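You operate a simulated robot arm through the tools that you are given. There is no shell and no other tool.

Carry out the task below with a simulated robot arm. There is one attempt and no reset: what you move stays moved.

TASK
Dose the shots on the mix card into the cup and stir it smooth with the yellow stick.
Fine: Slide the cup back out to stir it, put the stick back and leave the shot dial and the other cups as they are.

Only the result counts: the job must be done as asked and must still hold three seconds after the hand-in. Knocking over, shifting, dropping, spilling or breaking anything else fails it.

THE ROBOT
A 6-joint arm with a two-finger gripper, fixed in place. Base frame: the origin is at the foot of the arm, x ahead of it, y to its left, z up; the work surface is at about z = 850. Lengths are in mm, angles in degrees, forces in N, time in s.
Its first joint turns from -166.0 to 166.0 degrees. Payload 3.43 kg.
The tool frame sits at the grasp point between the pads (the TCP): z along the fingers, y along the line on which they close. The tips reach 20 mm beyond it. Largest opening 190 mm; the body of the gripper starts 248 mm behind the TCP.
Orientation is that of the tool frame in the base frame, as a unit quaternion [x, y, z, w]. With the fingers straight down and closing along the base's y, the tool's x points along the base's -x, its y along +y and its z along -z.

THE INTERFACE
- The arm moves only by the tool servo_tool. Its argument "targets" is a list of rows, each an object (a shift or turn left out is 0, a gripper value left out holds the last) with "fingers": the opening, from 0 (shut) to 1 (fully open); "offset": the shift along the base's x, y, z in mm, a list of three; "rotation": the turn, a rotation vector about the base's x, y, z in degrees, a list of three. In form: [{"fingers": fingers, "offset": [tx, ty, tz], "rotation": [wx, wy, wz]}, ...]. A call has 1 to 20 rows; each row shifts and turns the commanded pose from where the row before left it. Rows are played at 5 a second. More than 50 mm and 8.6 degrees between two rows, or a gripper value outside its range, and nothing of the call is played. A pose out of reach is approached as far as the arm can. The call stops where the force on the tool passes 50 N (or 10 N more than at its start, if that is more) or the arm is blocked; 0.2 s more then pass. Each finger travels about 45 mm/s and halts on what it meets, pressing with about 42 N; the grip force reading is that of the motor and also rises with nothing between the fingers. The clock runs only during rows and for 0.2 s after the last one: add rows that do not move to give the fingers time. The reply holds the time, the measured pose of the TCP, the force on the tool along the base axes, the opening and the grip force, in the units named above and with some noise, with the torque about the TCP (base axes, N m) and any sound that the robot's microphone picked up.
- Cameras (640 x 400 px; columns grow to the right, rows downward): "scene" is fixed at [52, 499.9, 1624.6]; the picture's right is [-0.27, -0.96, 0.00], its down [-0.59, 0.17, -0.79] and it looks along [0.76, -0.21, -0.61] (base axes); focal length 321 px, centre (320, 200). "wrist" rides on the gripper at [70, -8, -288] in the tool frame; the picture's right is [0.12, 0.99, 0.00], its down [-0.96, 0.12, -0.25] and it looks along [-0.25, 0.03, 0.97] (tool axes); focal length 261 px, centre (320, 200). There is no depth. A picture from a camera that has moved, and an enlarged one, comes with that camera's place and axes in the base frame and with its lens.
- snapshot(camera): a new picture of that camera. No time passes.
- slide_trunk(by): slides the trunk up (or, below 0, down) by that many mm; the arm rides with it, the base frame stays. It gives what a move gives, with no picture.
- inspect(camera, box): a new picture of the part [left, top, right, bottom] of that camera's present view, enlarged. No time passes.
- sign_off(): hands the job in; it is judged then, once.

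Nothing tells you positions but the pictures and the camera data. Unless the task says otherwise, let go and move clear before handing in.

The tools are called after ">>>" as name(argument=value, ...) on one line, values as JSON. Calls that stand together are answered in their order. servo_tool: Moves the arm, as the interface text tells. Its arguments: {"type":"object","properties":{"targets":{"type":"array"}},"required":["targets"]} The other tools are called the same way: slide_trunk (by) slides the trunk up or down; snapshot (camera) takes a picture; inspect (camera, box) takes an enlarged picture of a part of a camera's view; sign_off () hands the job in.

At the start:

```text
t: 0.0
tool_pos: [684.9, 118.5, 1206.9]
orientation: [0.0, 1.0, -0.001, 0.0]
force: [-0.4, 0.6, -0.3]
moment: [0.02, -0.01, -0.02]
grip_width: 189.9
gripper_force: 0.1
trunk travel left (down, up): [-175.0, 65.0]
```

scene: 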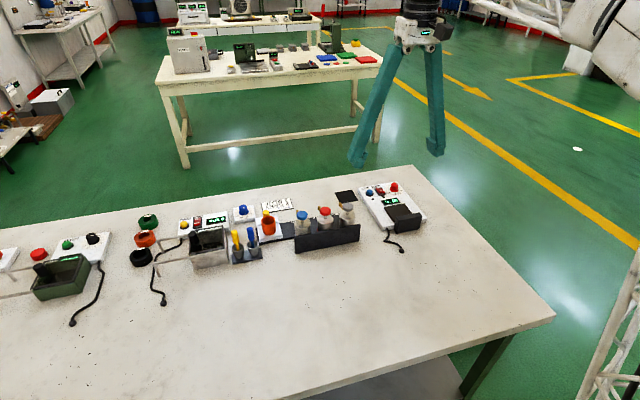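
wrist: 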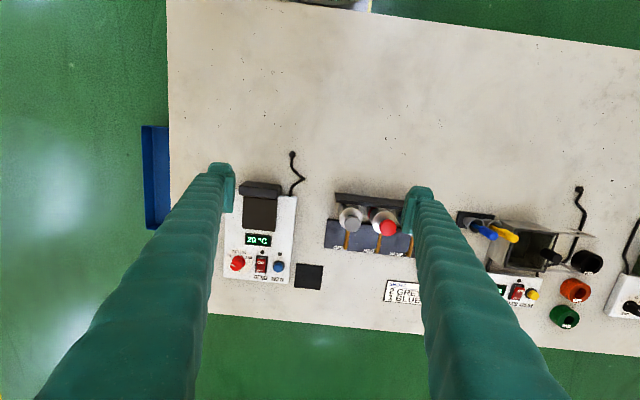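

I see a bench with several devices: a dispenser area with bottles, a mix card, coloured cups and sticks. I'll look closer before I move anything.

>>> inspect(camera="scene", box=[120, 170, 280, 270])

>>> inspect(camera="scene", box=[220, 170, 380, 270])

>>> inspect(camera="scene", box=[0, 210, 160, 310])

>>> inspect(camera="scene", box=[320, 160, 480, 260])

>>> inspect(camera="wrist", box=[440, 180, 640, 340])

>>> inspect(camera="wrist", box=[200, 150, 440, 310])

```text
4.00 times, centred on (200, 220) of scene
camera zoom: at [52.0, 499.9, 1624.6], right [-0.27, -0.96, 0.0], down [-0.59, 0.17, -0.79], along [0.76, -0.21, -0.61], focal length 1283 px, centre (800, 120)
```

zoom: 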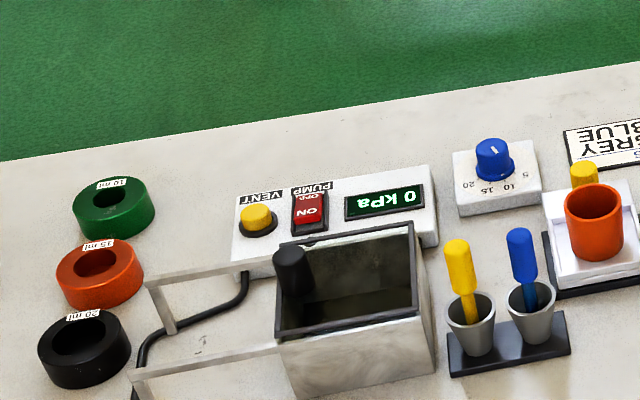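

```text
4.00 times, centred on (300, 220) of scene
camera zoom: at [52.0, 499.9, 1624.6], right [-0.27, -0.96, 0.0], down [-0.59, 0.17, -0.79], along [0.76, -0.21, -0.61], focal length 1283 px, centre (400, 120)
```

zoom: 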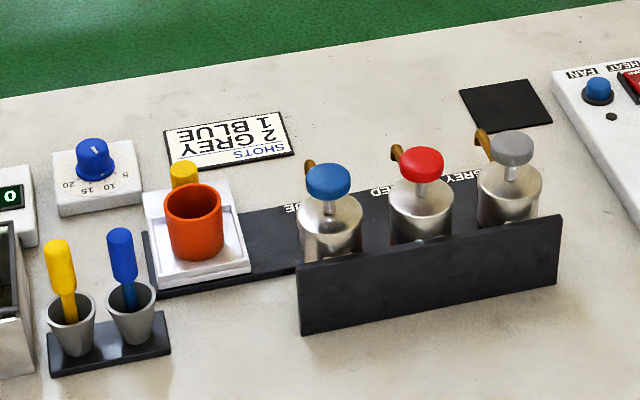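

```text
4.00 times, centred on (80, 260) of scene
camera zoom: at [52.0, 499.9, 1624.6], right [-0.27, -0.96, 0.0], down [-0.59, 0.17, -0.79], along [0.76, -0.21, -0.61], focal length 1283 px, centre (1280, -40)
```

zoom: 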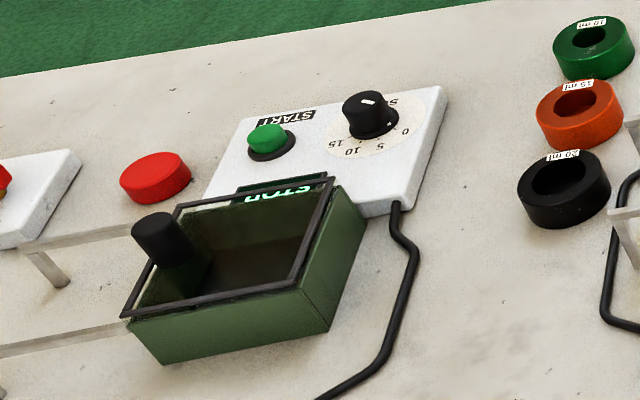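

```text
4.00 times, centred on (400, 210) of scene
camera zoom: at [52.0, 499.9, 1624.6], right [-0.27, -0.96, 0.0], down [-0.59, 0.17, -0.79], along [0.76, -0.21, -0.61], focal length 1283 px, centre (0, 160)
```

zoom: 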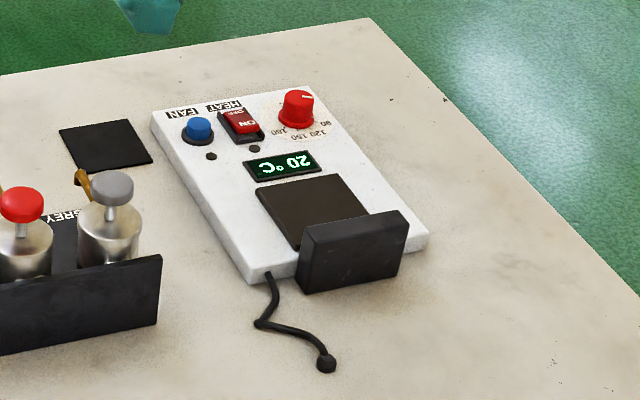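

```text
2.50 times, centred on (540, 260) of wrist
camera zoom: at [614.3, 111.6, 1495.1], right [-0.12, 0.99, 0.0], down [0.96, 0.12, 0.25], along [0.25, 0.03, -0.97], focal length 652 px, centre (-230, 50)
```

zoom: 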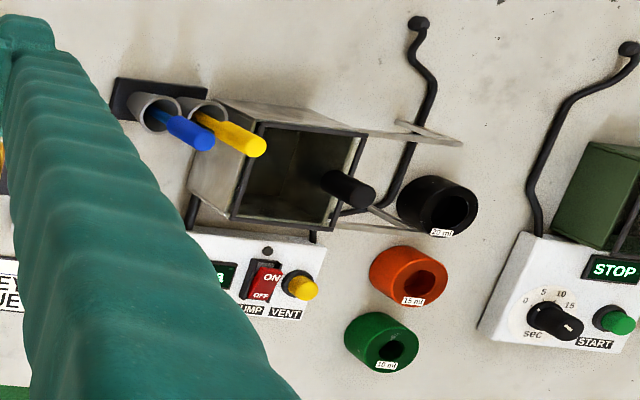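

```text
2.50 times, centred on (320, 230) of wrist
camera zoom: at [614.3, 111.6, 1495.1], right [-0.12, 0.99, 0.0], down [0.96, 0.12, 0.25], along [0.25, 0.03, -0.97], focal length 652 px, centre (320, 125)
```

zoom: 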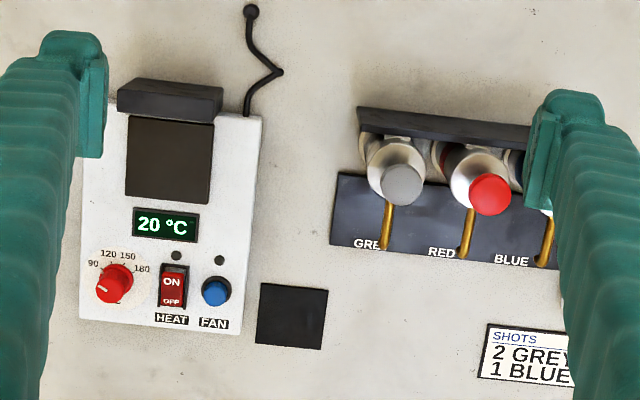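

The card reads 2 GREY and 1 BLUE. The orange cup sits on a white slide at the left end of the rail, around (860, 450). I'll move the wrist over it for a closer look.

>>> servo_tool(targets=[{"offset": [0, 45, 0]}, {"offset": [0, 45, 0]}, {"offset": [0, 45, 0]}, {"offset": [0, 45, 0]}, {"offset": [0, 45, 0]}, {"offset": [0, 45, 0]}, {"offset": [0, 0, 0]}])

>>> snapshot(camera="wrist")

>>> snapshot(camera="scene")

```text
t: 1.6
tool_pos: [684.8, 390.0, 1207.4]
orientation: [0.0, 1.0, -0.001, 0.0]
force: [-0.4, -0.3, -0.7]
moment: [-0.04, 0.05, -0.01]
grip_width: 190.0
gripper_force: 0.0
trunk travel left (down, up): [-175.0, 65.0]
```

```text
taken
camera wrist: at [615.3, 382.0, 1494.0], right [-0.12, 0.99, 0.0], down [0.96, 0.12, 0.25], along [0.25, 0.03, -0.97], focal length 261 px, centre (320, 200)
```

wrist: 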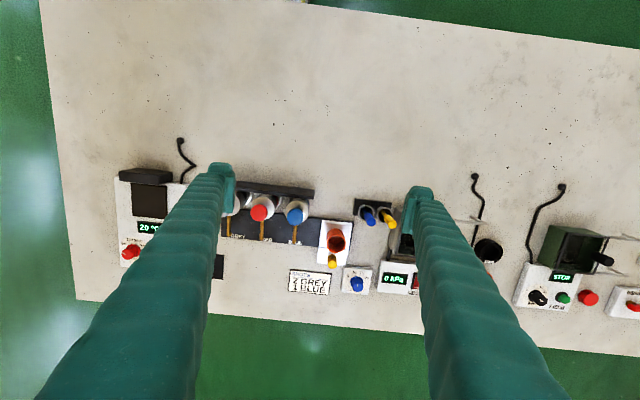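

```text
taken
```

scene: 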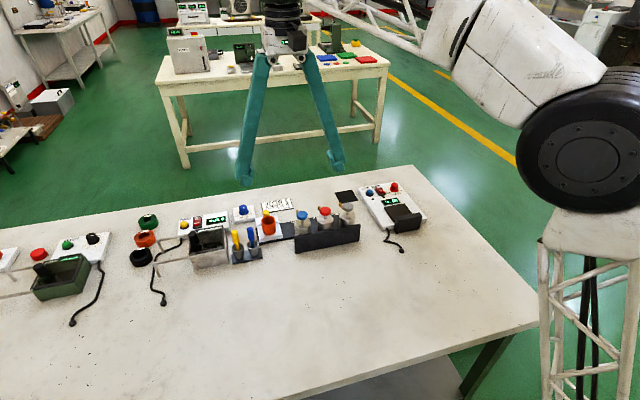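

>>> inspect(camera="wrist", box=[220, 160, 420, 300])

>>> inspect(camera="wrist", box=[300, 190, 400, 290])

>>> inspect(camera="scene", box=[225, 190, 305, 270])

>>> inspect(camera="scene", box=[285, 180, 365, 260])

```text
2.86 times, centred on (320, 230) of wrist
camera zoom: at [615.3, 382.0, 1494.0], right [-0.12, 0.99, 0.0], down [0.96, 0.12, 0.25], along [0.25, 0.03, -0.97], focal length 745 px, centre (320, 114)
```

zoom: 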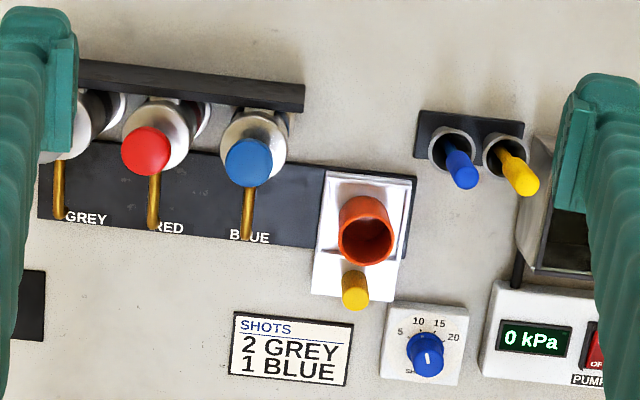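

```text
4.00 times, centred on (350, 240) of wrist
camera zoom: at [615.3, 382.0, 1494.0], right [-0.12, 0.99, 0.0], down [0.96, 0.12, 0.25], along [0.25, 0.03, -0.97], focal length 1043 px, centre (200, 40)
```

zoom: 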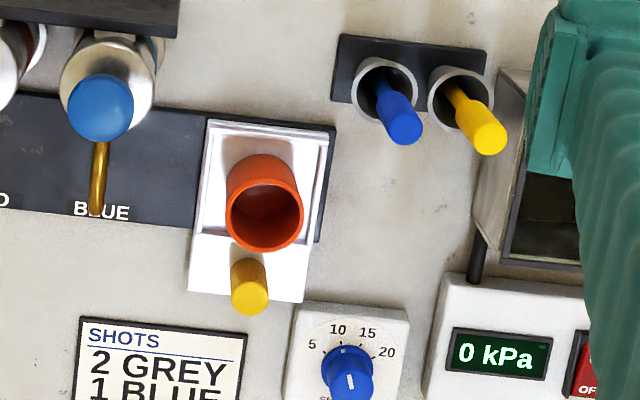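

```text
5.00 times, centred on (265, 230) of scene
camera zoom: at [52.0, 499.9, 1624.6], right [-0.27, -0.96, 0.0], down [-0.59, 0.17, -0.79], along [0.76, -0.21, -0.61], focal length 1604 px, centre (595, 50)
```

zoom: 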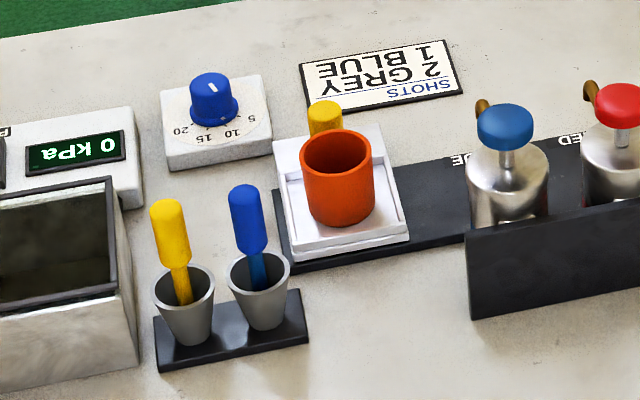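

```text
5.00 times, centred on (325, 220) of scene
camera zoom: at [52.0, 499.9, 1624.6], right [-0.27, -0.96, 0.0], down [-0.59, 0.17, -0.79], along [0.76, -0.21, -0.61], focal length 1604 px, centre (295, 100)
```

zoom: 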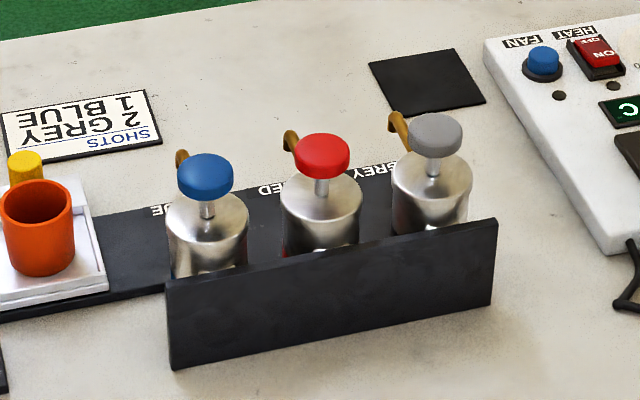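

The rail runs along y. The cup is at about (859, 450) with its rim near z 933, the slide's yellow knob is at about (914, 449, 926), and the spouts end near x 860 at y ≈ 353 (blue), 278 (red) and 201 (grey). I'll tilt the tool outward and move above the knob to check reach.

>>> servo_tool(targets=[{"fingers": 0.35, "offset": [36, 10, -24], "rotation": [0, -2.5, 0]}, {"offset": [36, 10, -24], "rotation": [0, -2.5, 0]}, {"offset": [36, 10, -24], "rotation": [0, -2.5, 0]}, {"offset": [36, 10, -24], "rotation": [0, -2.5, 0]}, {"offset": [36, 10, -24], "rotation": [0, -2.5, 0]}, {"offset": [36, 9, -24], "rotation": [0, -2.5, 0]}, {}, {}, {}, {}])

>>> snapshot(camera="wrist")

>>> snapshot(camera="scene")

```text
t: 3.8
tool_pos: [901.4, 449.7, 1062.5]
orientation: [0.0, 0.991, 0.0, 0.131]
force: [0.6, -0.2, 0.9]
moment: [0.02, -0.01, 0.0]
grip_width: 66.2
gripper_force: 0.0
trunk travel left (down, up): [-175.0, 65.0]
```

```text
taken
camera wrist: at [759.0, 441.4, 1322.7], right [-0.12, 0.99, -0.03], down [0.87, 0.12, 0.49], along [0.49, 0.03, -0.87], focal length 261 px, centre (320, 200)
```

wrist: 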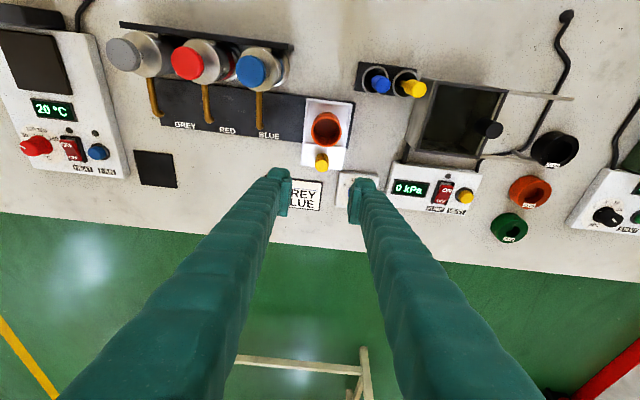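

```text
taken
```

scene: 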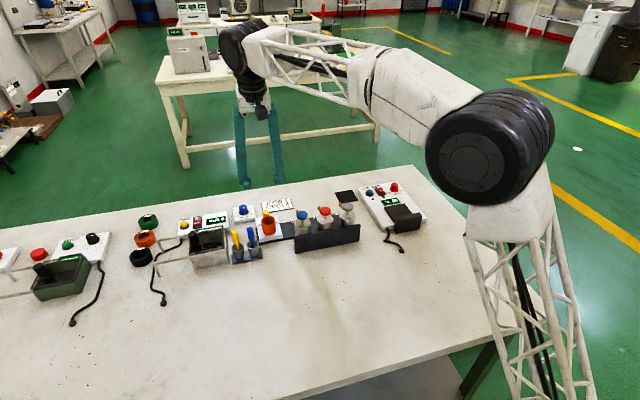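

The arm reaches the area. I'll zoom in from here to refine the positions.

>>> inspect(camera="wrist", box=[270, 80, 370, 180])

>>> inspect(camera="wrist", box=[100, 20, 300, 145])

>>> inspect(camera="wrist", box=[340, 50, 480, 150])

```text
4.00 times, centred on (320, 130) of wrist
camera zoom: at [759.0, 441.4, 1322.7], right [-0.12, 0.99, -0.03], down [0.87, 0.12, 0.49], along [0.49, 0.03, -0.87], focal length 1043 px, centre (320, 480)
```

zoom: 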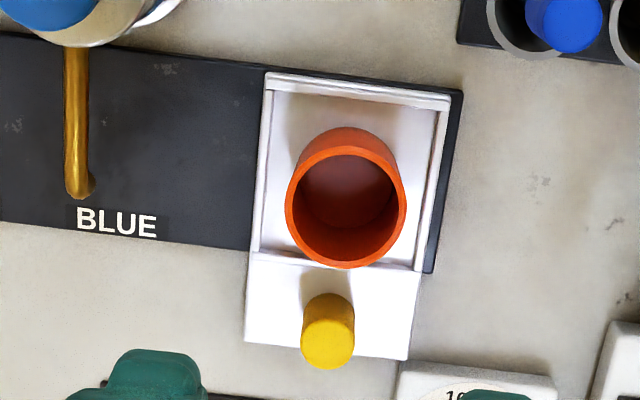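

```text
3.20 times, centred on (200, 82) of wrist
camera zoom: at [759.0, 441.4, 1322.7], right [-0.12, 0.99, -0.03], down [0.87, 0.12, 0.49], along [0.49, 0.03, -0.87], focal length 834 px, centre (704, 576)
```

zoom: 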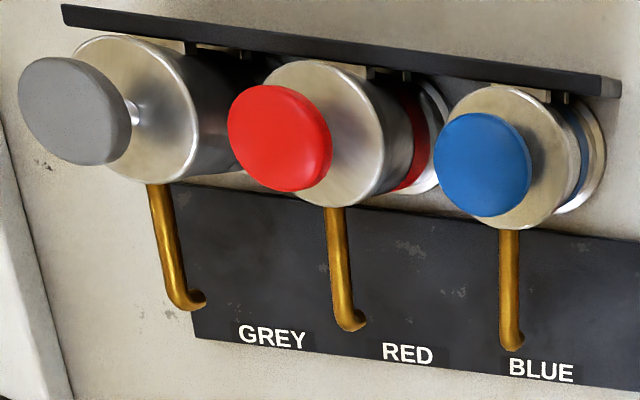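

```text
4.00 times, centred on (410, 100) of wrist
camera zoom: at [759.0, 441.4, 1322.7], right [-0.12, 0.99, -0.03], down [0.87, 0.12, 0.49], along [0.49, 0.03, -0.87], focal length 1043 px, centre (-40, 600)
```

zoom: 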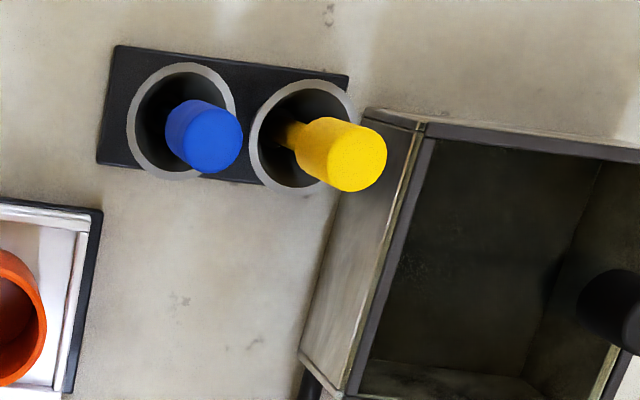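

The knob is at about (917, 450.5), about 22 mm across with its top near z 926. I'll lower the fingers around it and grip.

>>> servo_tool(targets=[{"offset": [5, 0.3, -31]}, {"offset": [4, 0.3, -31]}, {"offset": [3, 0.2, -31]}, {"offset": [2, 0, -31]}, {"offset": [1, 0, -29]}, {}, {}])

>>> snapshot(camera="wrist")

>>> inspect(camera="scene", box=[225, 180, 325, 260])

```text
t: 5.4
tool_pos: [916.5, 450.2, 910.7]
orientation: [0.0, 0.991, 0.0, 0.131]
force: [-0.2, 0.5, 0.5]
moment: [0.02, -0.02, -0.01]
grip_width: 66.4
gripper_force: 0.1
trunk travel left (down, up): [-175.0, 65.0]
```

```text
taken
camera wrist: at [773.7, 442.0, 1170.1], right [-0.12, 0.99, -0.03], down [0.87, 0.12, 0.49], along [0.49, 0.03, -0.87], focal length 261 px, centre (320, 200)
```

wrist: 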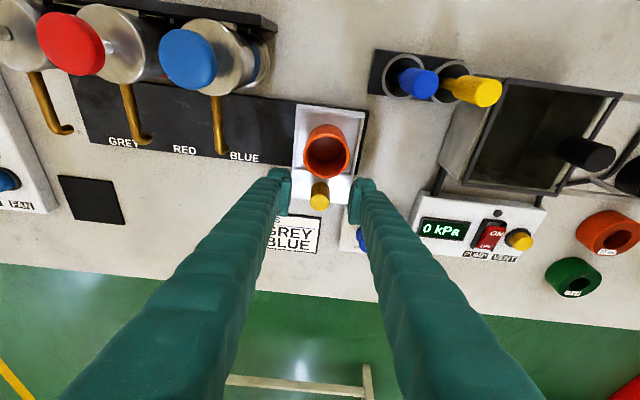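

```text
5.00 times, centred on (275, 220) of scene
camera zoom: at [52.0, 499.9, 1624.6], right [-0.27, -0.96, 0.0], down [-0.59, 0.17, -0.79], along [0.76, -0.21, -0.61], focal length 1604 px, centre (545, 100)
```

zoom: 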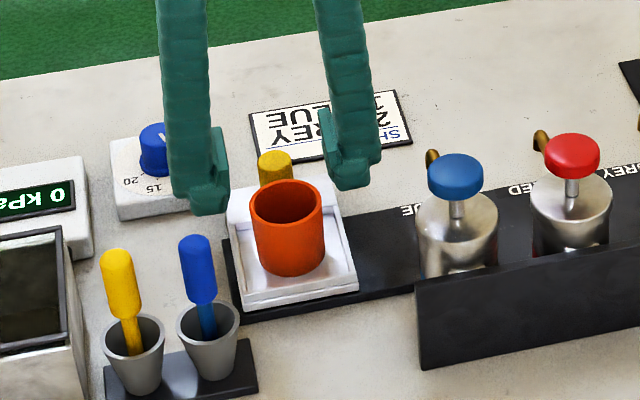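

The knob sits right at the TCP. I'll close on it.

>>> servo_tool(targets=[{"fingers": 0.0}, {}, {}, {}, {}, {}])

>>> inspect(camera="scene", box=[225, 180, 325, 260])

```text
t: 6.8
tool_pos: [915.4, 449.0, 909.9]
orientation: [-0.001, 0.991, 0.001, 0.131]
force: [0.1, 0.8, -1.4]
moment: [0.0, -0.03, 0.02]
grip_width: 22.0
gripper_force: 45.0
trunk travel left (down, up): [-175.0, 65.0]
```

```text
5.00 times, centred on (275, 220) of scene
camera zoom: at [52.0, 499.9, 1624.6], right [-0.27, -0.96, 0.0], down [-0.59, 0.17, -0.79], along [0.76, -0.21, -0.61], focal length 1604 px, centre (545, 100)
```

zoom: 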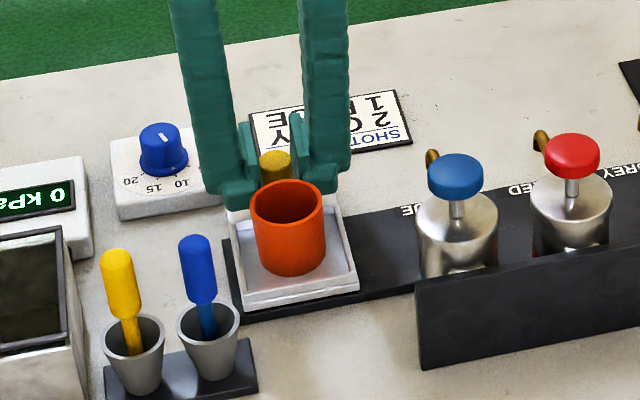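

The grip is on the knob at 22 mm. I'll start sliding the carriage along −y toward the grey spout, testing first.

>>> servo_tool(targets=[{"offset": [0, -8, 0]}, {"offset": [0, -12, 0]}, {"offset": [0, -15, 0]}, {"offset": [0, -15, 0]}, {}])

>>> snapshot(camera="wrist")

>>> inspect(camera="scene", box=[225, 180, 325, 260])

```text
t: 8.0
tool_pos: [916.2, 396.8, 909.6]
orientation: [0.0, 0.991, 0.001, 0.13]
force: [1.6, -0.3, 7.4]
moment: [-0.01, 0.02, -0.13]
grip_width: 21.8
gripper_force: 45.1
trunk travel left (down, up): [-175.0, 65.0]
```

```text
taken
camera wrist: at [773.5, 390.6, 1170.3], right [-0.12, 0.99, -0.03], down [0.86, 0.12, 0.49], along [0.49, 0.03, -0.87], focal length 261 px, centre (320, 200)
```

wrist: 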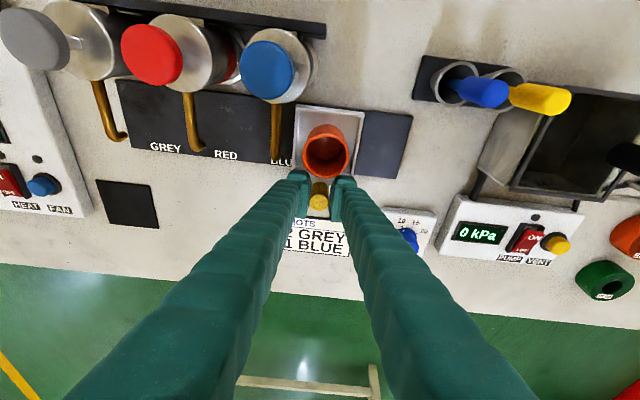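

```text
5.00 times, centred on (275, 220) of scene
camera zoom: at [52.0, 499.9, 1624.6], right [-0.27, -0.96, 0.0], down [-0.59, 0.17, -0.79], along [0.76, -0.21, -0.61], focal length 1604 px, centre (545, 100)
```

zoom: 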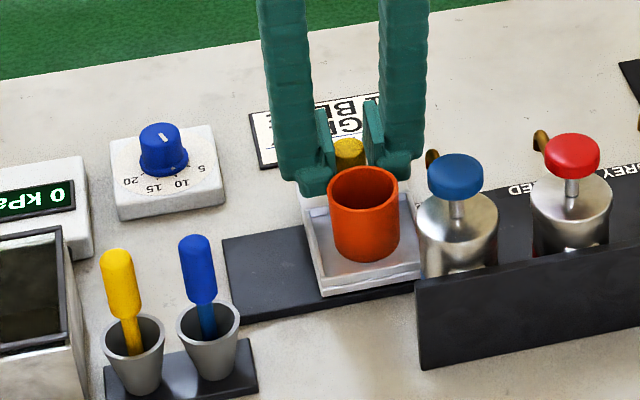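

The carriage slides freely. I'll continue slowly past the blue spout and watch that the cup rim clears it.

>>> servo_tool(targets=[{"offset": [0, -8, 0]}, {"offset": [0, -8, 0]}, {"offset": [0, -8, 0]}, {"offset": [0, -8, 0]}, {"offset": [0, -8, 0]}, {"offset": [0, -7, 0]}, {}])

>>> snapshot(camera="wrist")

>>> inspect(camera="wrist", box=[260, 80, 380, 220])

>>> inspect(camera="scene", box=[265, 180, 345, 260])

```text
t: 9.6
tool_pos: [914.9, 351.9, 909.1]
orientation: [0.0, 0.991, -0.001, 0.13]
force: [0.9, -4.1, 10.6]
moment: [-0.07, 0.02, 0.01]
grip_width: 21.4
gripper_force: 45.0
trunk travel left (down, up): [-175.0, 65.0]
```

```text
taken
camera wrist: at [773.5, 343.7, 1170.5], right [-0.12, 0.99, -0.03], down [0.87, 0.12, 0.49], along [0.49, 0.03, -0.87], focal length 261 px, centre (320, 200)
```

wrist: 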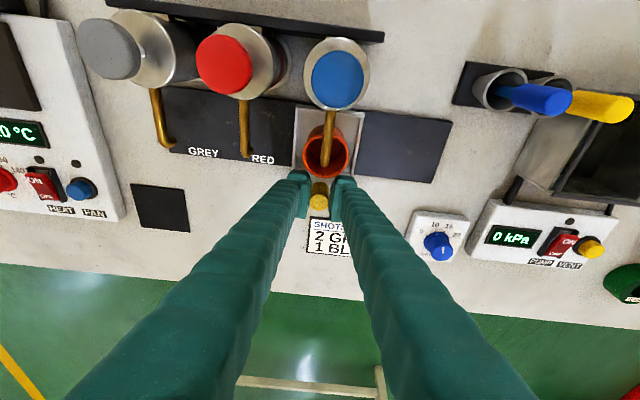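

```text
2.86 times, centred on (320, 150) of wrist
camera zoom: at [773.5, 343.7, 1170.5], right [-0.12, 0.99, -0.03], down [0.87, 0.12, 0.49], along [0.49, 0.03, -0.87], focal length 745 px, centre (320, 343)
```

zoom: 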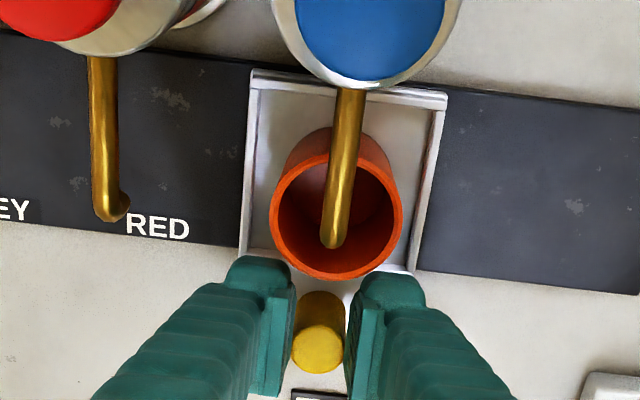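

```text
5.00 times, centred on (305, 220) of scene
camera zoom: at [52.0, 499.9, 1624.6], right [-0.27, -0.96, 0.0], down [-0.59, 0.17, -0.79], along [0.76, -0.21, -0.61], focal length 1604 px, centre (395, 100)
```

zoom: 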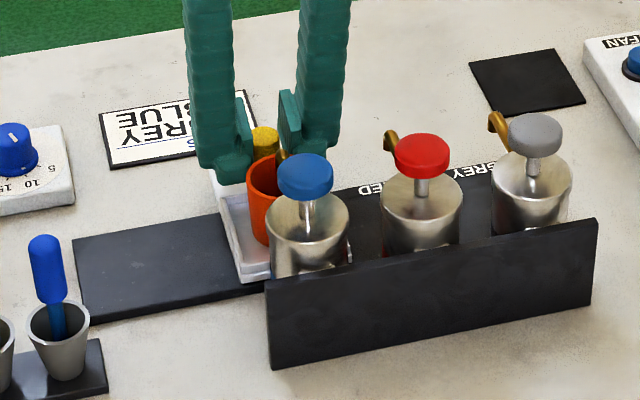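

The blue spout sits exactly over the cup when the TCP is at y ≈ 352, and the rim clears it. I'll carry on to the grey spout at y ≈ 202.

>>> servo_tool(targets=[{"offset": [0, -10, 0]}, {"offset": [0, -13, 0]}, {"offset": [0, -13, 0]}, {"offset": [0, -13, 0]}, {"offset": [0, -13, 0]}, {"offset": [0, -13, 0]}, {"offset": [0, -13, 0]}, {"offset": [0, -13, 0]}, {"offset": [0, -13, 0]}, {"offset": [0, -13, 0]}, {"offset": [0, -13, 0]}, {"offset": [0, -8, 0]}, {}])

>>> snapshot(camera="wrist")

>>> inspect(camera="wrist", box=[260, 80, 380, 220])

>>> inspect(camera="scene", box=[285, 170, 385, 250])

```text
t: 12.4
tool_pos: [914.9, 203.1, 911.0]
orientation: [0.001, 0.991, -0.001, 0.132]
force: [13.0, -3.0, 18.8]
moment: [-0.03, -0.31, 0.01]
grip_width: 21.5
gripper_force: 45.1
trunk travel left (down, up): [-175.0, 65.0]
```

```text
taken
camera wrist: at [773.0, 195.5, 1170.6], right [-0.12, 0.99, -0.03], down [0.86, 0.12, 0.49], along [0.49, 0.03, -0.87], focal length 261 px, centre (320, 200)
```

wrist: 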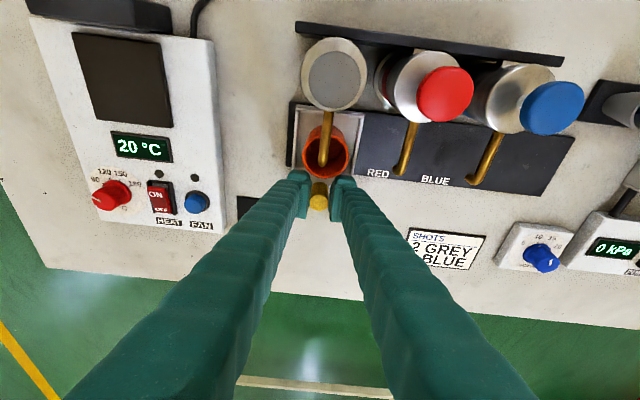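

```text
2.86 times, centred on (320, 150) of wrist
camera zoom: at [773.0, 195.5, 1170.6], right [-0.12, 0.99, -0.03], down [0.86, 0.12, 0.49], along [0.49, 0.03, -0.87], focal length 745 px, centre (320, 343)
```

zoom: 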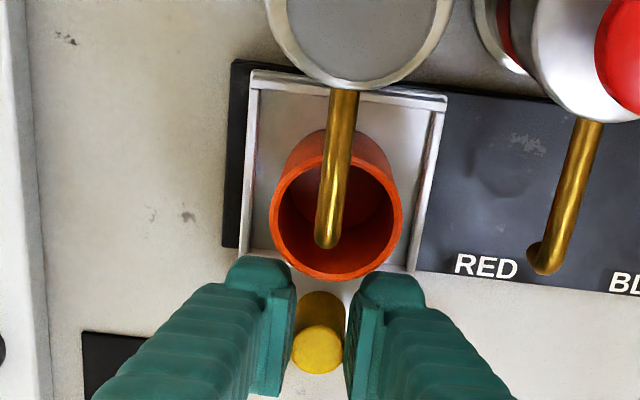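

```text
5.00 times, centred on (335, 210) of scene
camera zoom: at [52.0, 499.9, 1624.6], right [-0.27, -0.96, 0.0], down [-0.59, 0.17, -0.79], along [0.76, -0.21, -0.61], focal length 1604 px, centre (245, 150)
```

zoom: 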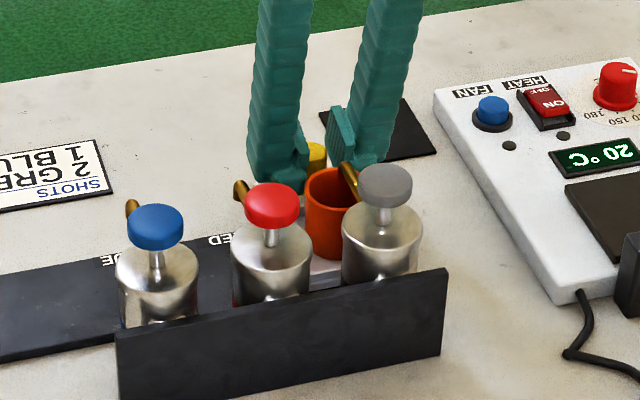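

The cup is under the grey spout and the spout tip lies about 3 mm toward −y of centre. I'll nudge the carriage and relieve the side force before letting go.

>>> servo_tool(targets=[{"offset": [0, -2.5, 0]}, {"offset": [0.6, 0, 0.8]}, {}])

>>> inspect(camera="wrist", box=[260, 80, 380, 220])

```text
t: 13.2
tool_pos: [915.4, 201.5, 910.6]
orientation: [0.0, 0.991, 0.001, 0.131]
force: [5.5, -3.5, 16.9]
moment: [-0.04, -0.25, -0.02]
grip_width: 21.2
gripper_force: 45.6
trunk travel left (down, up): [-175.0, 65.0]
```

```text
2.86 times, centred on (320, 150) of wrist
camera zoom: at [773.3, 193.8, 1170.9], right [-0.12, 0.99, -0.03], down [0.87, 0.12, 0.49], along [0.49, 0.03, -0.87], focal length 745 px, centre (320, 343)
```

zoom: 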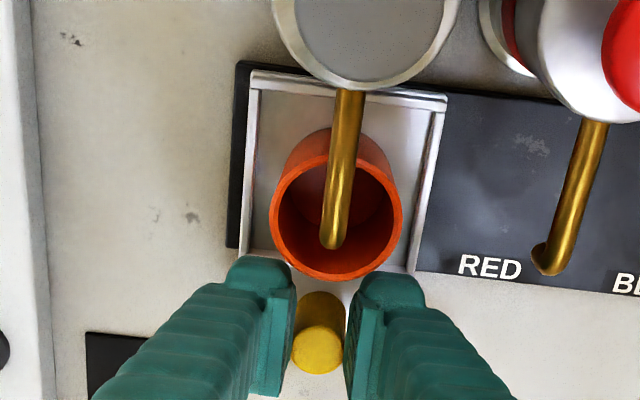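

The spout is now centred over the cup. I'll release the knob, back straight up, and bring the tool upright above the grey pump head at about (788, 200).

>>> servo_tool(targets=[{"fingers": 0.3}, {}, {}, {}, {"offset": [0, 0, 30]}, {"offset": [0, 0, 40]}, {"offset": [0, 0, 40]}, {"offset": [0, 0, 45]}, {"fingers": 0.0, "offset": [-21, 0, 0], "rotation": [0, 2.5, 0]}, {"offset": [-21, 0, 0], "rotation": [0, 2.5, 0]}, {"offset": [-21, 0, 0], "rotation": [0, 2.5, 0]}, {"offset": [-21, 0, 0], "rotation": [0, 2.5, 0]}, {"offset": [-21, -1, 0], "rotation": [0, 2.5, 0]}, {"offset": [-22, -1, 0], "rotation": [0, 2.5, 0]}, {}, {}])

>>> snapshot(camera="wrist")

>>> inspect(camera="scene", box=[285, 150, 385, 250])

```text
t: 16.6
tool_pos: [788.1, 200.1, 1066.0]
orientation: [0.0, 1.0, -0.001, 0.0]
force: [0.4, -0.1, 0.1]
moment: [0.04, -0.01, 0.02]
grip_width: 0.0
gripper_force: 34.1
trunk travel left (down, up): [-175.0, 65.0]
```

```text
taken
camera wrist: at [718.7, 192.5, 1354.0], right [-0.12, 0.99, 0.0], down [0.96, 0.12, 0.25], along [0.25, 0.03, -0.97], focal length 261 px, centre (320, 200)
```

wrist: 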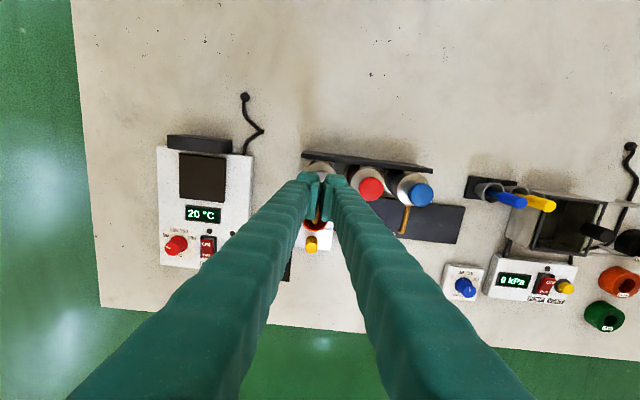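

```text
4.00 times, centred on (335, 200) of scene
camera zoom: at [52.0, 499.9, 1624.6], right [-0.27, -0.96, 0.0], down [-0.59, 0.17, -0.79], along [0.76, -0.21, -0.61], focal length 1283 px, centre (260, 200)
```

zoom: 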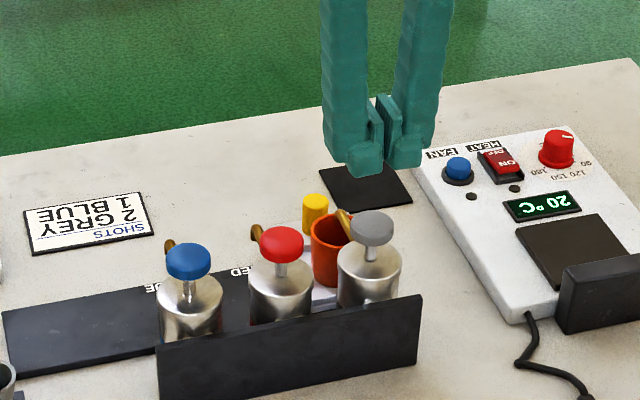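

The cup stayed under the grey spout and the closed fingers are above the grey head. I'll lower to just above the head.

>>> servo_tool(targets=[{"offset": [0, 0, -15]}, {"offset": [0, 0, -15]}, {"offset": [0, 0, -8]}, {}, {}])

>>> inspect(camera="scene", box=[305, 160, 385, 230])

>>> inspect(camera="wrist", box=[260, 120, 380, 240])

```text
t: 17.8
tool_pos: [789.9, 199.4, 1029.2]
orientation: [0.0, 1.0, 0.0, 0.0]
force: [-1.1, -0.3, 0.2]
moment: [0.04, 0.01, 0.0]
grip_width: 0.0
gripper_force: 34.0
trunk travel left (down, up): [-175.0, 65.0]
```

```text
5.71 times, centred on (345, 195) of scene
camera zoom: at [52.0, 499.9, 1624.6], right [-0.27, -0.96, 0.0], down [-0.59, 0.17, -0.79], along [0.76, -0.21, -0.61], focal length 1833 px, centre (177, 229)
```

zoom: 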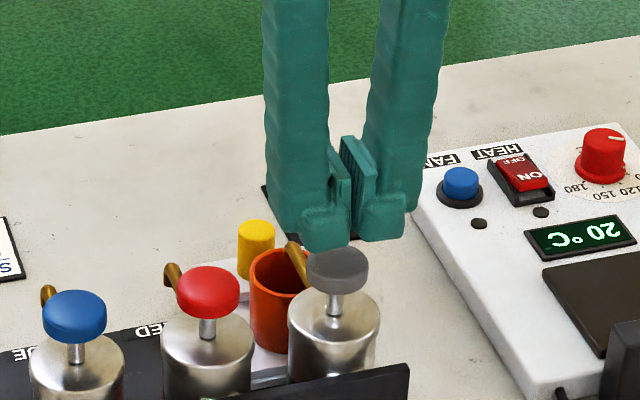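

```text
3.33 times, centred on (320, 180) of wrist
camera zoom: at [718.7, 191.7, 1316.1], right [-0.12, 0.99, 0.0], down [0.96, 0.12, 0.25], along [0.25, 0.03, -0.97], focal length 869 px, centre (320, 267)
```

zoom: 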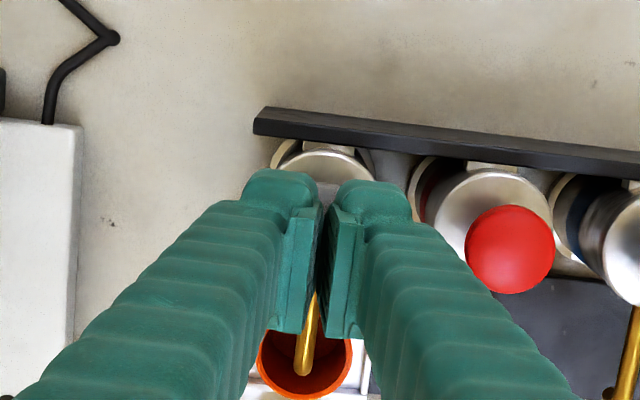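

The fingertips are just above the grey head. I'll ease down in small steps to feel contact.

>>> servo_tool(targets=[{"offset": [0, 0, -2]}, {"offset": [0, 0, -2]}, {"offset": [0, 0, -2]}, {"offset": [0, 0, -2]}, {"offset": [0, 0, -2]}, {}])

>>> inspect(camera="scene", box=[305, 160, 385, 230])

```text
t: 19.2
tool_pos: [789.9, 199.6, 1019.3]
orientation: [0.0, 1.0, 0.0, 0.0]
force: [-1.1, 0.0, 0.2]
moment: [0.02, -0.05, -0.01]
grip_width: 0.0
gripper_force: 34.3
trunk travel left (down, up): [-175.0, 65.0]
```

```text
5.71 times, centred on (345, 195) of scene
camera zoom: at [52.0, 499.9, 1624.6], right [-0.27, -0.96, 0.0], down [-0.59, 0.17, -0.79], along [0.76, -0.21, -0.61], focal length 1833 px, centre (177, 229)
```

zoom: 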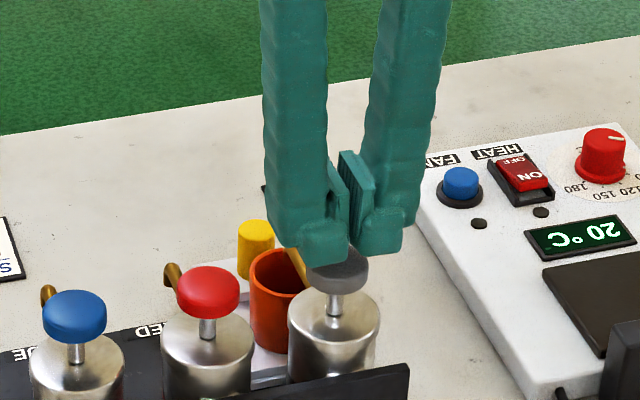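

No contact yet, so I'll keep easing down.

>>> servo_tool(targets=[{"offset": [0, 0, -2]}, {"offset": [0, 0, -2]}, {"offset": [0, 0, -2]}, {}])

```text
t: 20.2
tool_pos: [790.0, 200.2, 1011.9]
orientation: [0.0, 1.0, 0.0, 0.0]
force: [0.5, -0.8, 0.0]
moment: [0.01, 0.01, 0.04]
grip_width: 0.1
gripper_force: 34.1
trunk travel left (down, up): [-175.0, 65.0]
```

>>> inspect(camera="scene", box=[305, 160, 385, 230])

```text
5.71 times, centred on (345, 195) of scene
camera zoom: at [52.0, 499.9, 1624.6], right [-0.27, -0.96, 0.0], down [-0.59, 0.17, -0.79], along [0.76, -0.21, -0.61], focal length 1833 px, centre (177, 229)
```

zoom: 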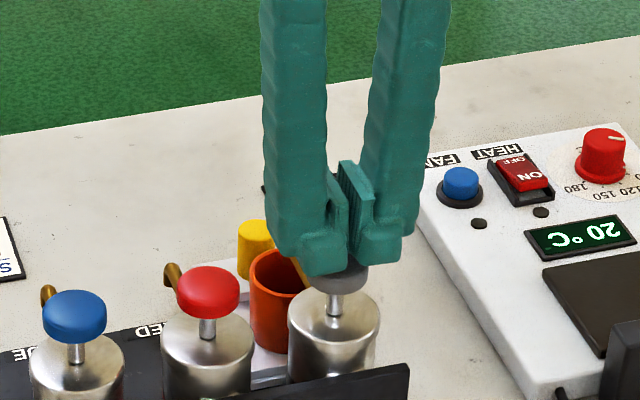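

>>> servo_tool(targets=[{"offset": [0, 0, -1.5]}, {"offset": [0, 0, -1.5]}, {"offset": [0, 0, -1.5]}, {"offset": [0, 0, -1.5]}, {}])

>>> inspect(camera="scene", box=[305, 160, 385, 230])

```text
t: 21.4
tool_pos: [789.9, 199.5, 1005.7]
orientation: [-0.001, 1.0, 0.0, 0.0]
force: [0.1, 0.5, -0.2]
moment: [0.02, -0.02, 0.01]
grip_width: 0.1
gripper_force: 33.9
trunk travel left (down, up): [-175.0, 65.0]
```

```text
5.71 times, centred on (345, 195) of scene
camera zoom: at [52.0, 499.9, 1624.6], right [-0.27, -0.96, 0.0], down [-0.59, 0.17, -0.79], along [0.76, -0.21, -0.61], focal length 1833 px, centre (177, 229)
```

zoom: 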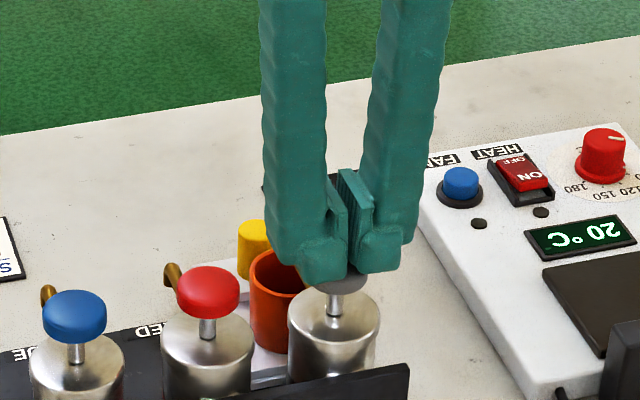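

>>> servo_tool(targets=[{"offset": [0, 0, -1.5]}, {"offset": [0, 0, -1.5]}, {"offset": [0, 0, -1.5]}, {}])

>>> inspect(camera="scene", box=[305, 160, 385, 230])

>>> inspect(camera="wrist", box=[260, 120, 380, 240])

```text
t: 22.4
tool_pos: [789.2, 200.2, 1001.9]
orientation: [0.0, 1.0, 0.0, -0.001]
force: [0.4, 0.5, 2.9]
moment: [-0.02, 0.0, 0.0]
grip_width: 5.8
gripper_force: 34.3
trunk travel left (down, up): [-175.0, 65.0]
```

```text
5.71 times, centred on (345, 195) of scene
camera zoom: at [52.0, 499.9, 1624.6], right [-0.27, -0.96, 0.0], down [-0.59, 0.17, -0.79], along [0.76, -0.21, -0.61], focal length 1833 px, centre (177, 229)
```

zoom: 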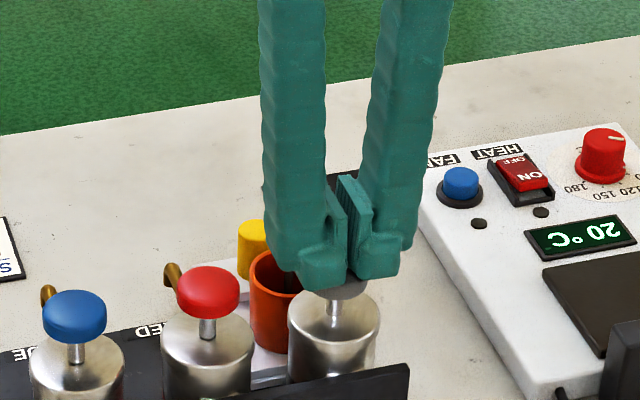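

```text
3.33 times, centred on (320, 180) of wrist
camera zoom: at [718.9, 191.9, 1289.4], right [-0.12, 0.99, 0.0], down [0.96, 0.12, 0.25], along [0.25, 0.03, -0.97], focal length 869 px, centre (320, 267)
```

zoom: 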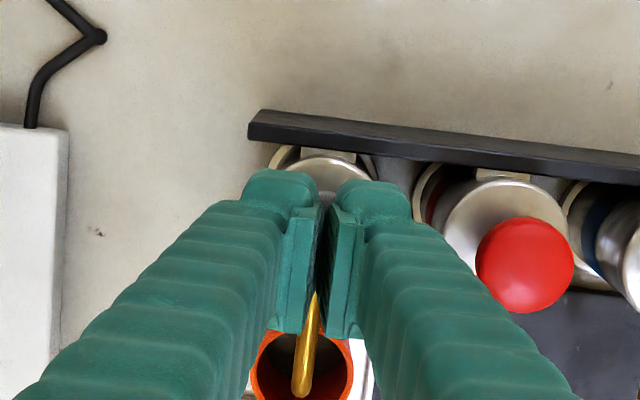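

At a tip height of about 982 the dome is wedging the two fingertips apart (width 5.8 mm). I'll lift off, shift so that a single fingertip sits over the head's centre, and press again.

>>> servo_tool(targets=[{"offset": [0, 0, 5]}, {"offset": [0, 0, 15]}, {"offset": [0, 9, 5]}, {}, {}])

>>> inspect(camera="scene", box=[305, 160, 385, 230])

>>> inspect(camera="wrist", box=[260, 120, 380, 240])

```text
t: 23.6
tool_pos: [789.0, 208.0, 1027.6]
orientation: [0.0, 1.0, 0.0, 0.0]
force: [1.0, -0.4, -0.5]
moment: [0.02, -0.01, 0.01]
grip_width: 0.0
gripper_force: 34.1
trunk travel left (down, up): [-175.0, 65.0]
```

```text
5.71 times, centred on (345, 195) of scene
camera zoom: at [52.0, 499.9, 1624.6], right [-0.27, -0.96, 0.0], down [-0.59, 0.17, -0.79], along [0.76, -0.21, -0.61], focal length 1833 px, centre (177, 229)
```

zoom: 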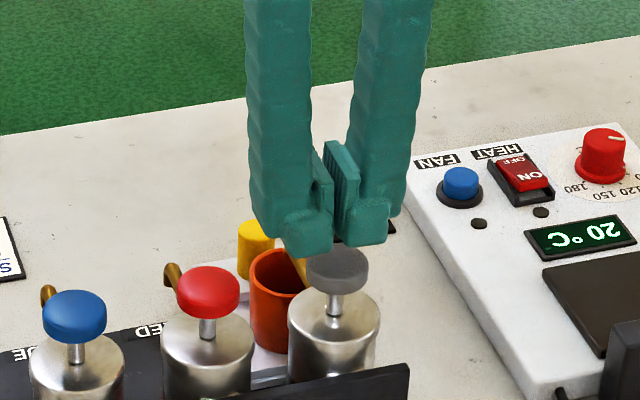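

```text
3.33 times, centred on (320, 180) of wrist
camera zoom: at [718.9, 200.9, 1314.3], right [-0.12, 0.99, 0.0], down [0.96, 0.12, 0.25], along [0.25, 0.03, -0.97], focal length 869 px, centre (320, 267)
```

zoom: 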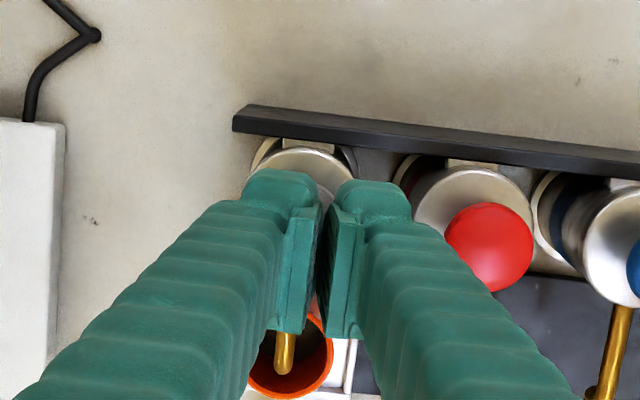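

>>> servo_tool(targets=[{"offset": [0, 0, -10]}, {"offset": [0, 0, -10]}, {"offset": [0, 0, -2]}, {"offset": [0, 0, -2]}, {"offset": [0, 0, -2]}, {}])

>>> inspect(camera="scene", box=[305, 160, 385, 230])

```text
t: 25.0
tool_pos: [788.8, 208.1, 1001.7]
orientation: [0.0, 1.0, -0.001, -0.001]
force: [-1.5, 0.5, 3.6]
moment: [-0.03, 0.0, -0.02]
grip_width: 0.0
gripper_force: 34.6
trunk travel left (down, up): [-175.0, 65.0]
```

```text
5.71 times, centred on (345, 195) of scene
camera zoom: at [52.0, 499.9, 1624.6], right [-0.27, -0.96, 0.0], down [-0.59, 0.17, -0.79], along [0.76, -0.21, -0.61], focal length 1833 px, centre (177, 229)
```

zoom: 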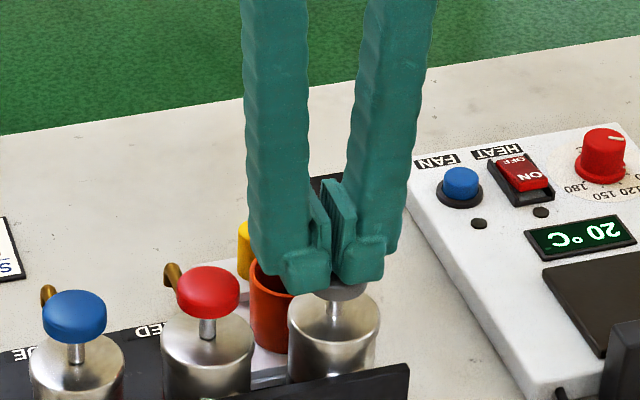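

Contact is now clean (3.6 N, fingers stay shut). I'll keep pressing down in small steps.

>>> servo_tool(targets=[{"offset": [0, 0, -2]}, {"offset": [0, 0, -2]}, {"offset": [0, 0, -2]}, {}])

>>> inspect(camera="scene", box=[305, 160, 385, 230])

```text
t: 26.0
tool_pos: [790.1, 210.1, 994.8]
orientation: [0.0, 1.0, 0.0, 0.0]
force: [2.2, 0.3, 5.6]
moment: [-0.09, -0.04, -0.01]
grip_width: 0.2
gripper_force: 34.7
trunk travel left (down, up): [-175.0, 65.0]
```

```text
5.71 times, centred on (345, 195) of scene
camera zoom: at [52.0, 499.9, 1624.6], right [-0.27, -0.96, 0.0], down [-0.59, 0.17, -0.79], along [0.76, -0.21, -0.61], focal length 1833 px, centre (177, 229)
```

zoom: 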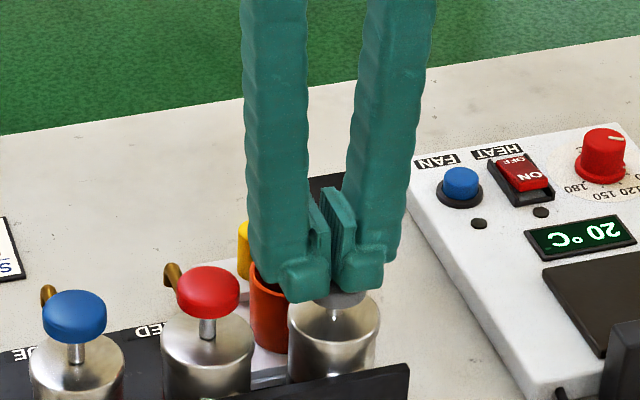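

>>> servo_tool(targets=[{"offset": [0, 0, -2]}, {"offset": [0, 0, -2]}, {}])

>>> inspect(camera="scene", box=[305, 160, 385, 230])

>>> snapshot(camera="wrist")

```text
t: 26.8
tool_pos: [787.9, 208.1, 990.9]
orientation: [0.0, 1.0, 0.0, 0.0]
force: [2.1, 0.0, 7.3]
moment: [-0.04, -0.03, 0.03]
grip_width: 0.0
gripper_force: 34.7
trunk travel left (down, up): [-175.0, 65.0]
```

```text
5.71 times, centred on (345, 195) of scene
camera zoom: at [52.0, 499.9, 1624.6], right [-0.27, -0.96, 0.0], down [-0.59, 0.17, -0.79], along [0.76, -0.21, -0.61], focal length 1833 px, centre (177, 229)
```

zoom: 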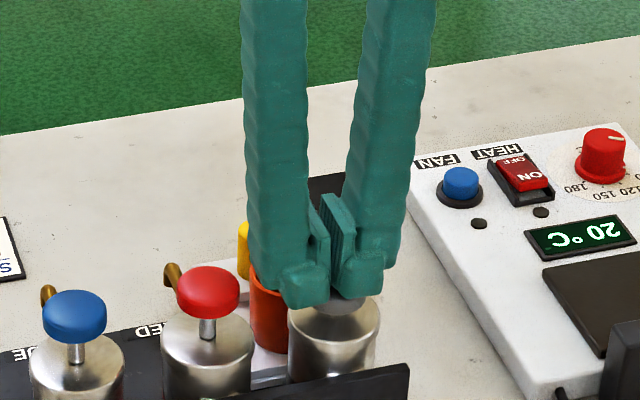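

```text
taken
camera wrist: at [718.7, 201.0, 1278.6], right [-0.12, 0.99, 0.0], down [0.96, 0.12, 0.25], along [0.25, 0.03, -0.97], focal length 261 px, centre (320, 200)
```

wrist: 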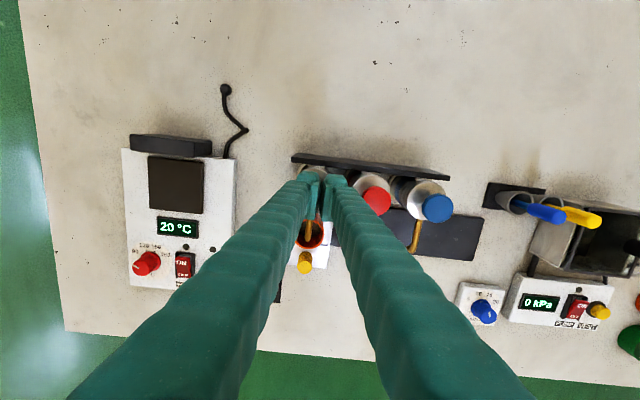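

>>> servo_tool(targets=[{"offset": [0, 0, -1.5]}, {"offset": [0, 0, -1.5]}, {}])

>>> inspect(camera="scene", box=[305, 160, 385, 230])

>>> inspect(camera="wrist", box=[280, 180, 360, 280])

```text
t: 27.6
tool_pos: [789.2, 208.6, 988.1]
orientation: [-0.001, 1.0, 0.0, -0.001]
force: [2.2, 1.8, 7.6]
moment: [-0.07, -0.05, 0.03]
grip_width: 0.2
gripper_force: 34.5
trunk travel left (down, up): [-175.0, 65.0]
```

```text
5.71 times, centred on (345, 195) of scene
camera zoom: at [52.0, 499.9, 1624.6], right [-0.27, -0.96, 0.0], down [-0.59, 0.17, -0.79], along [0.76, -0.21, -0.61], focal length 1833 px, centre (177, 229)
```

zoom: 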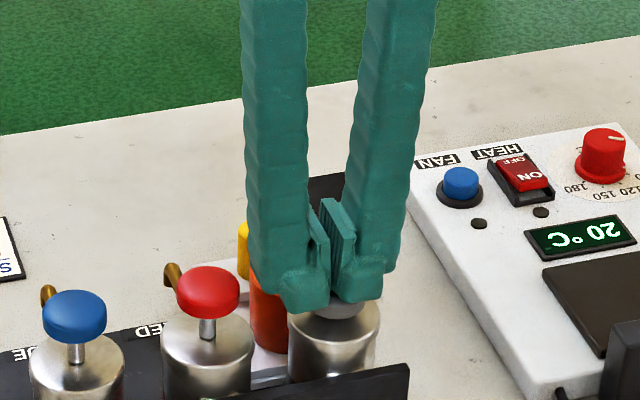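

```text
4.00 times, centred on (320, 230) of wrist
camera zoom: at [718.6, 201.0, 1275.5], right [-0.12, 0.99, 0.0], down [0.96, 0.12, 0.25], along [0.25, 0.03, -0.97], focal length 1043 px, centre (320, 80)
```

zoom: 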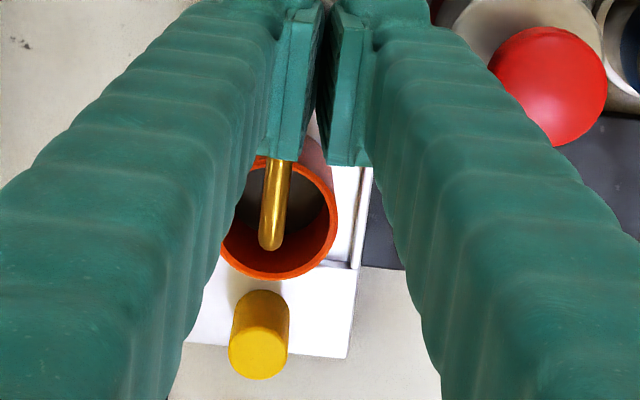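

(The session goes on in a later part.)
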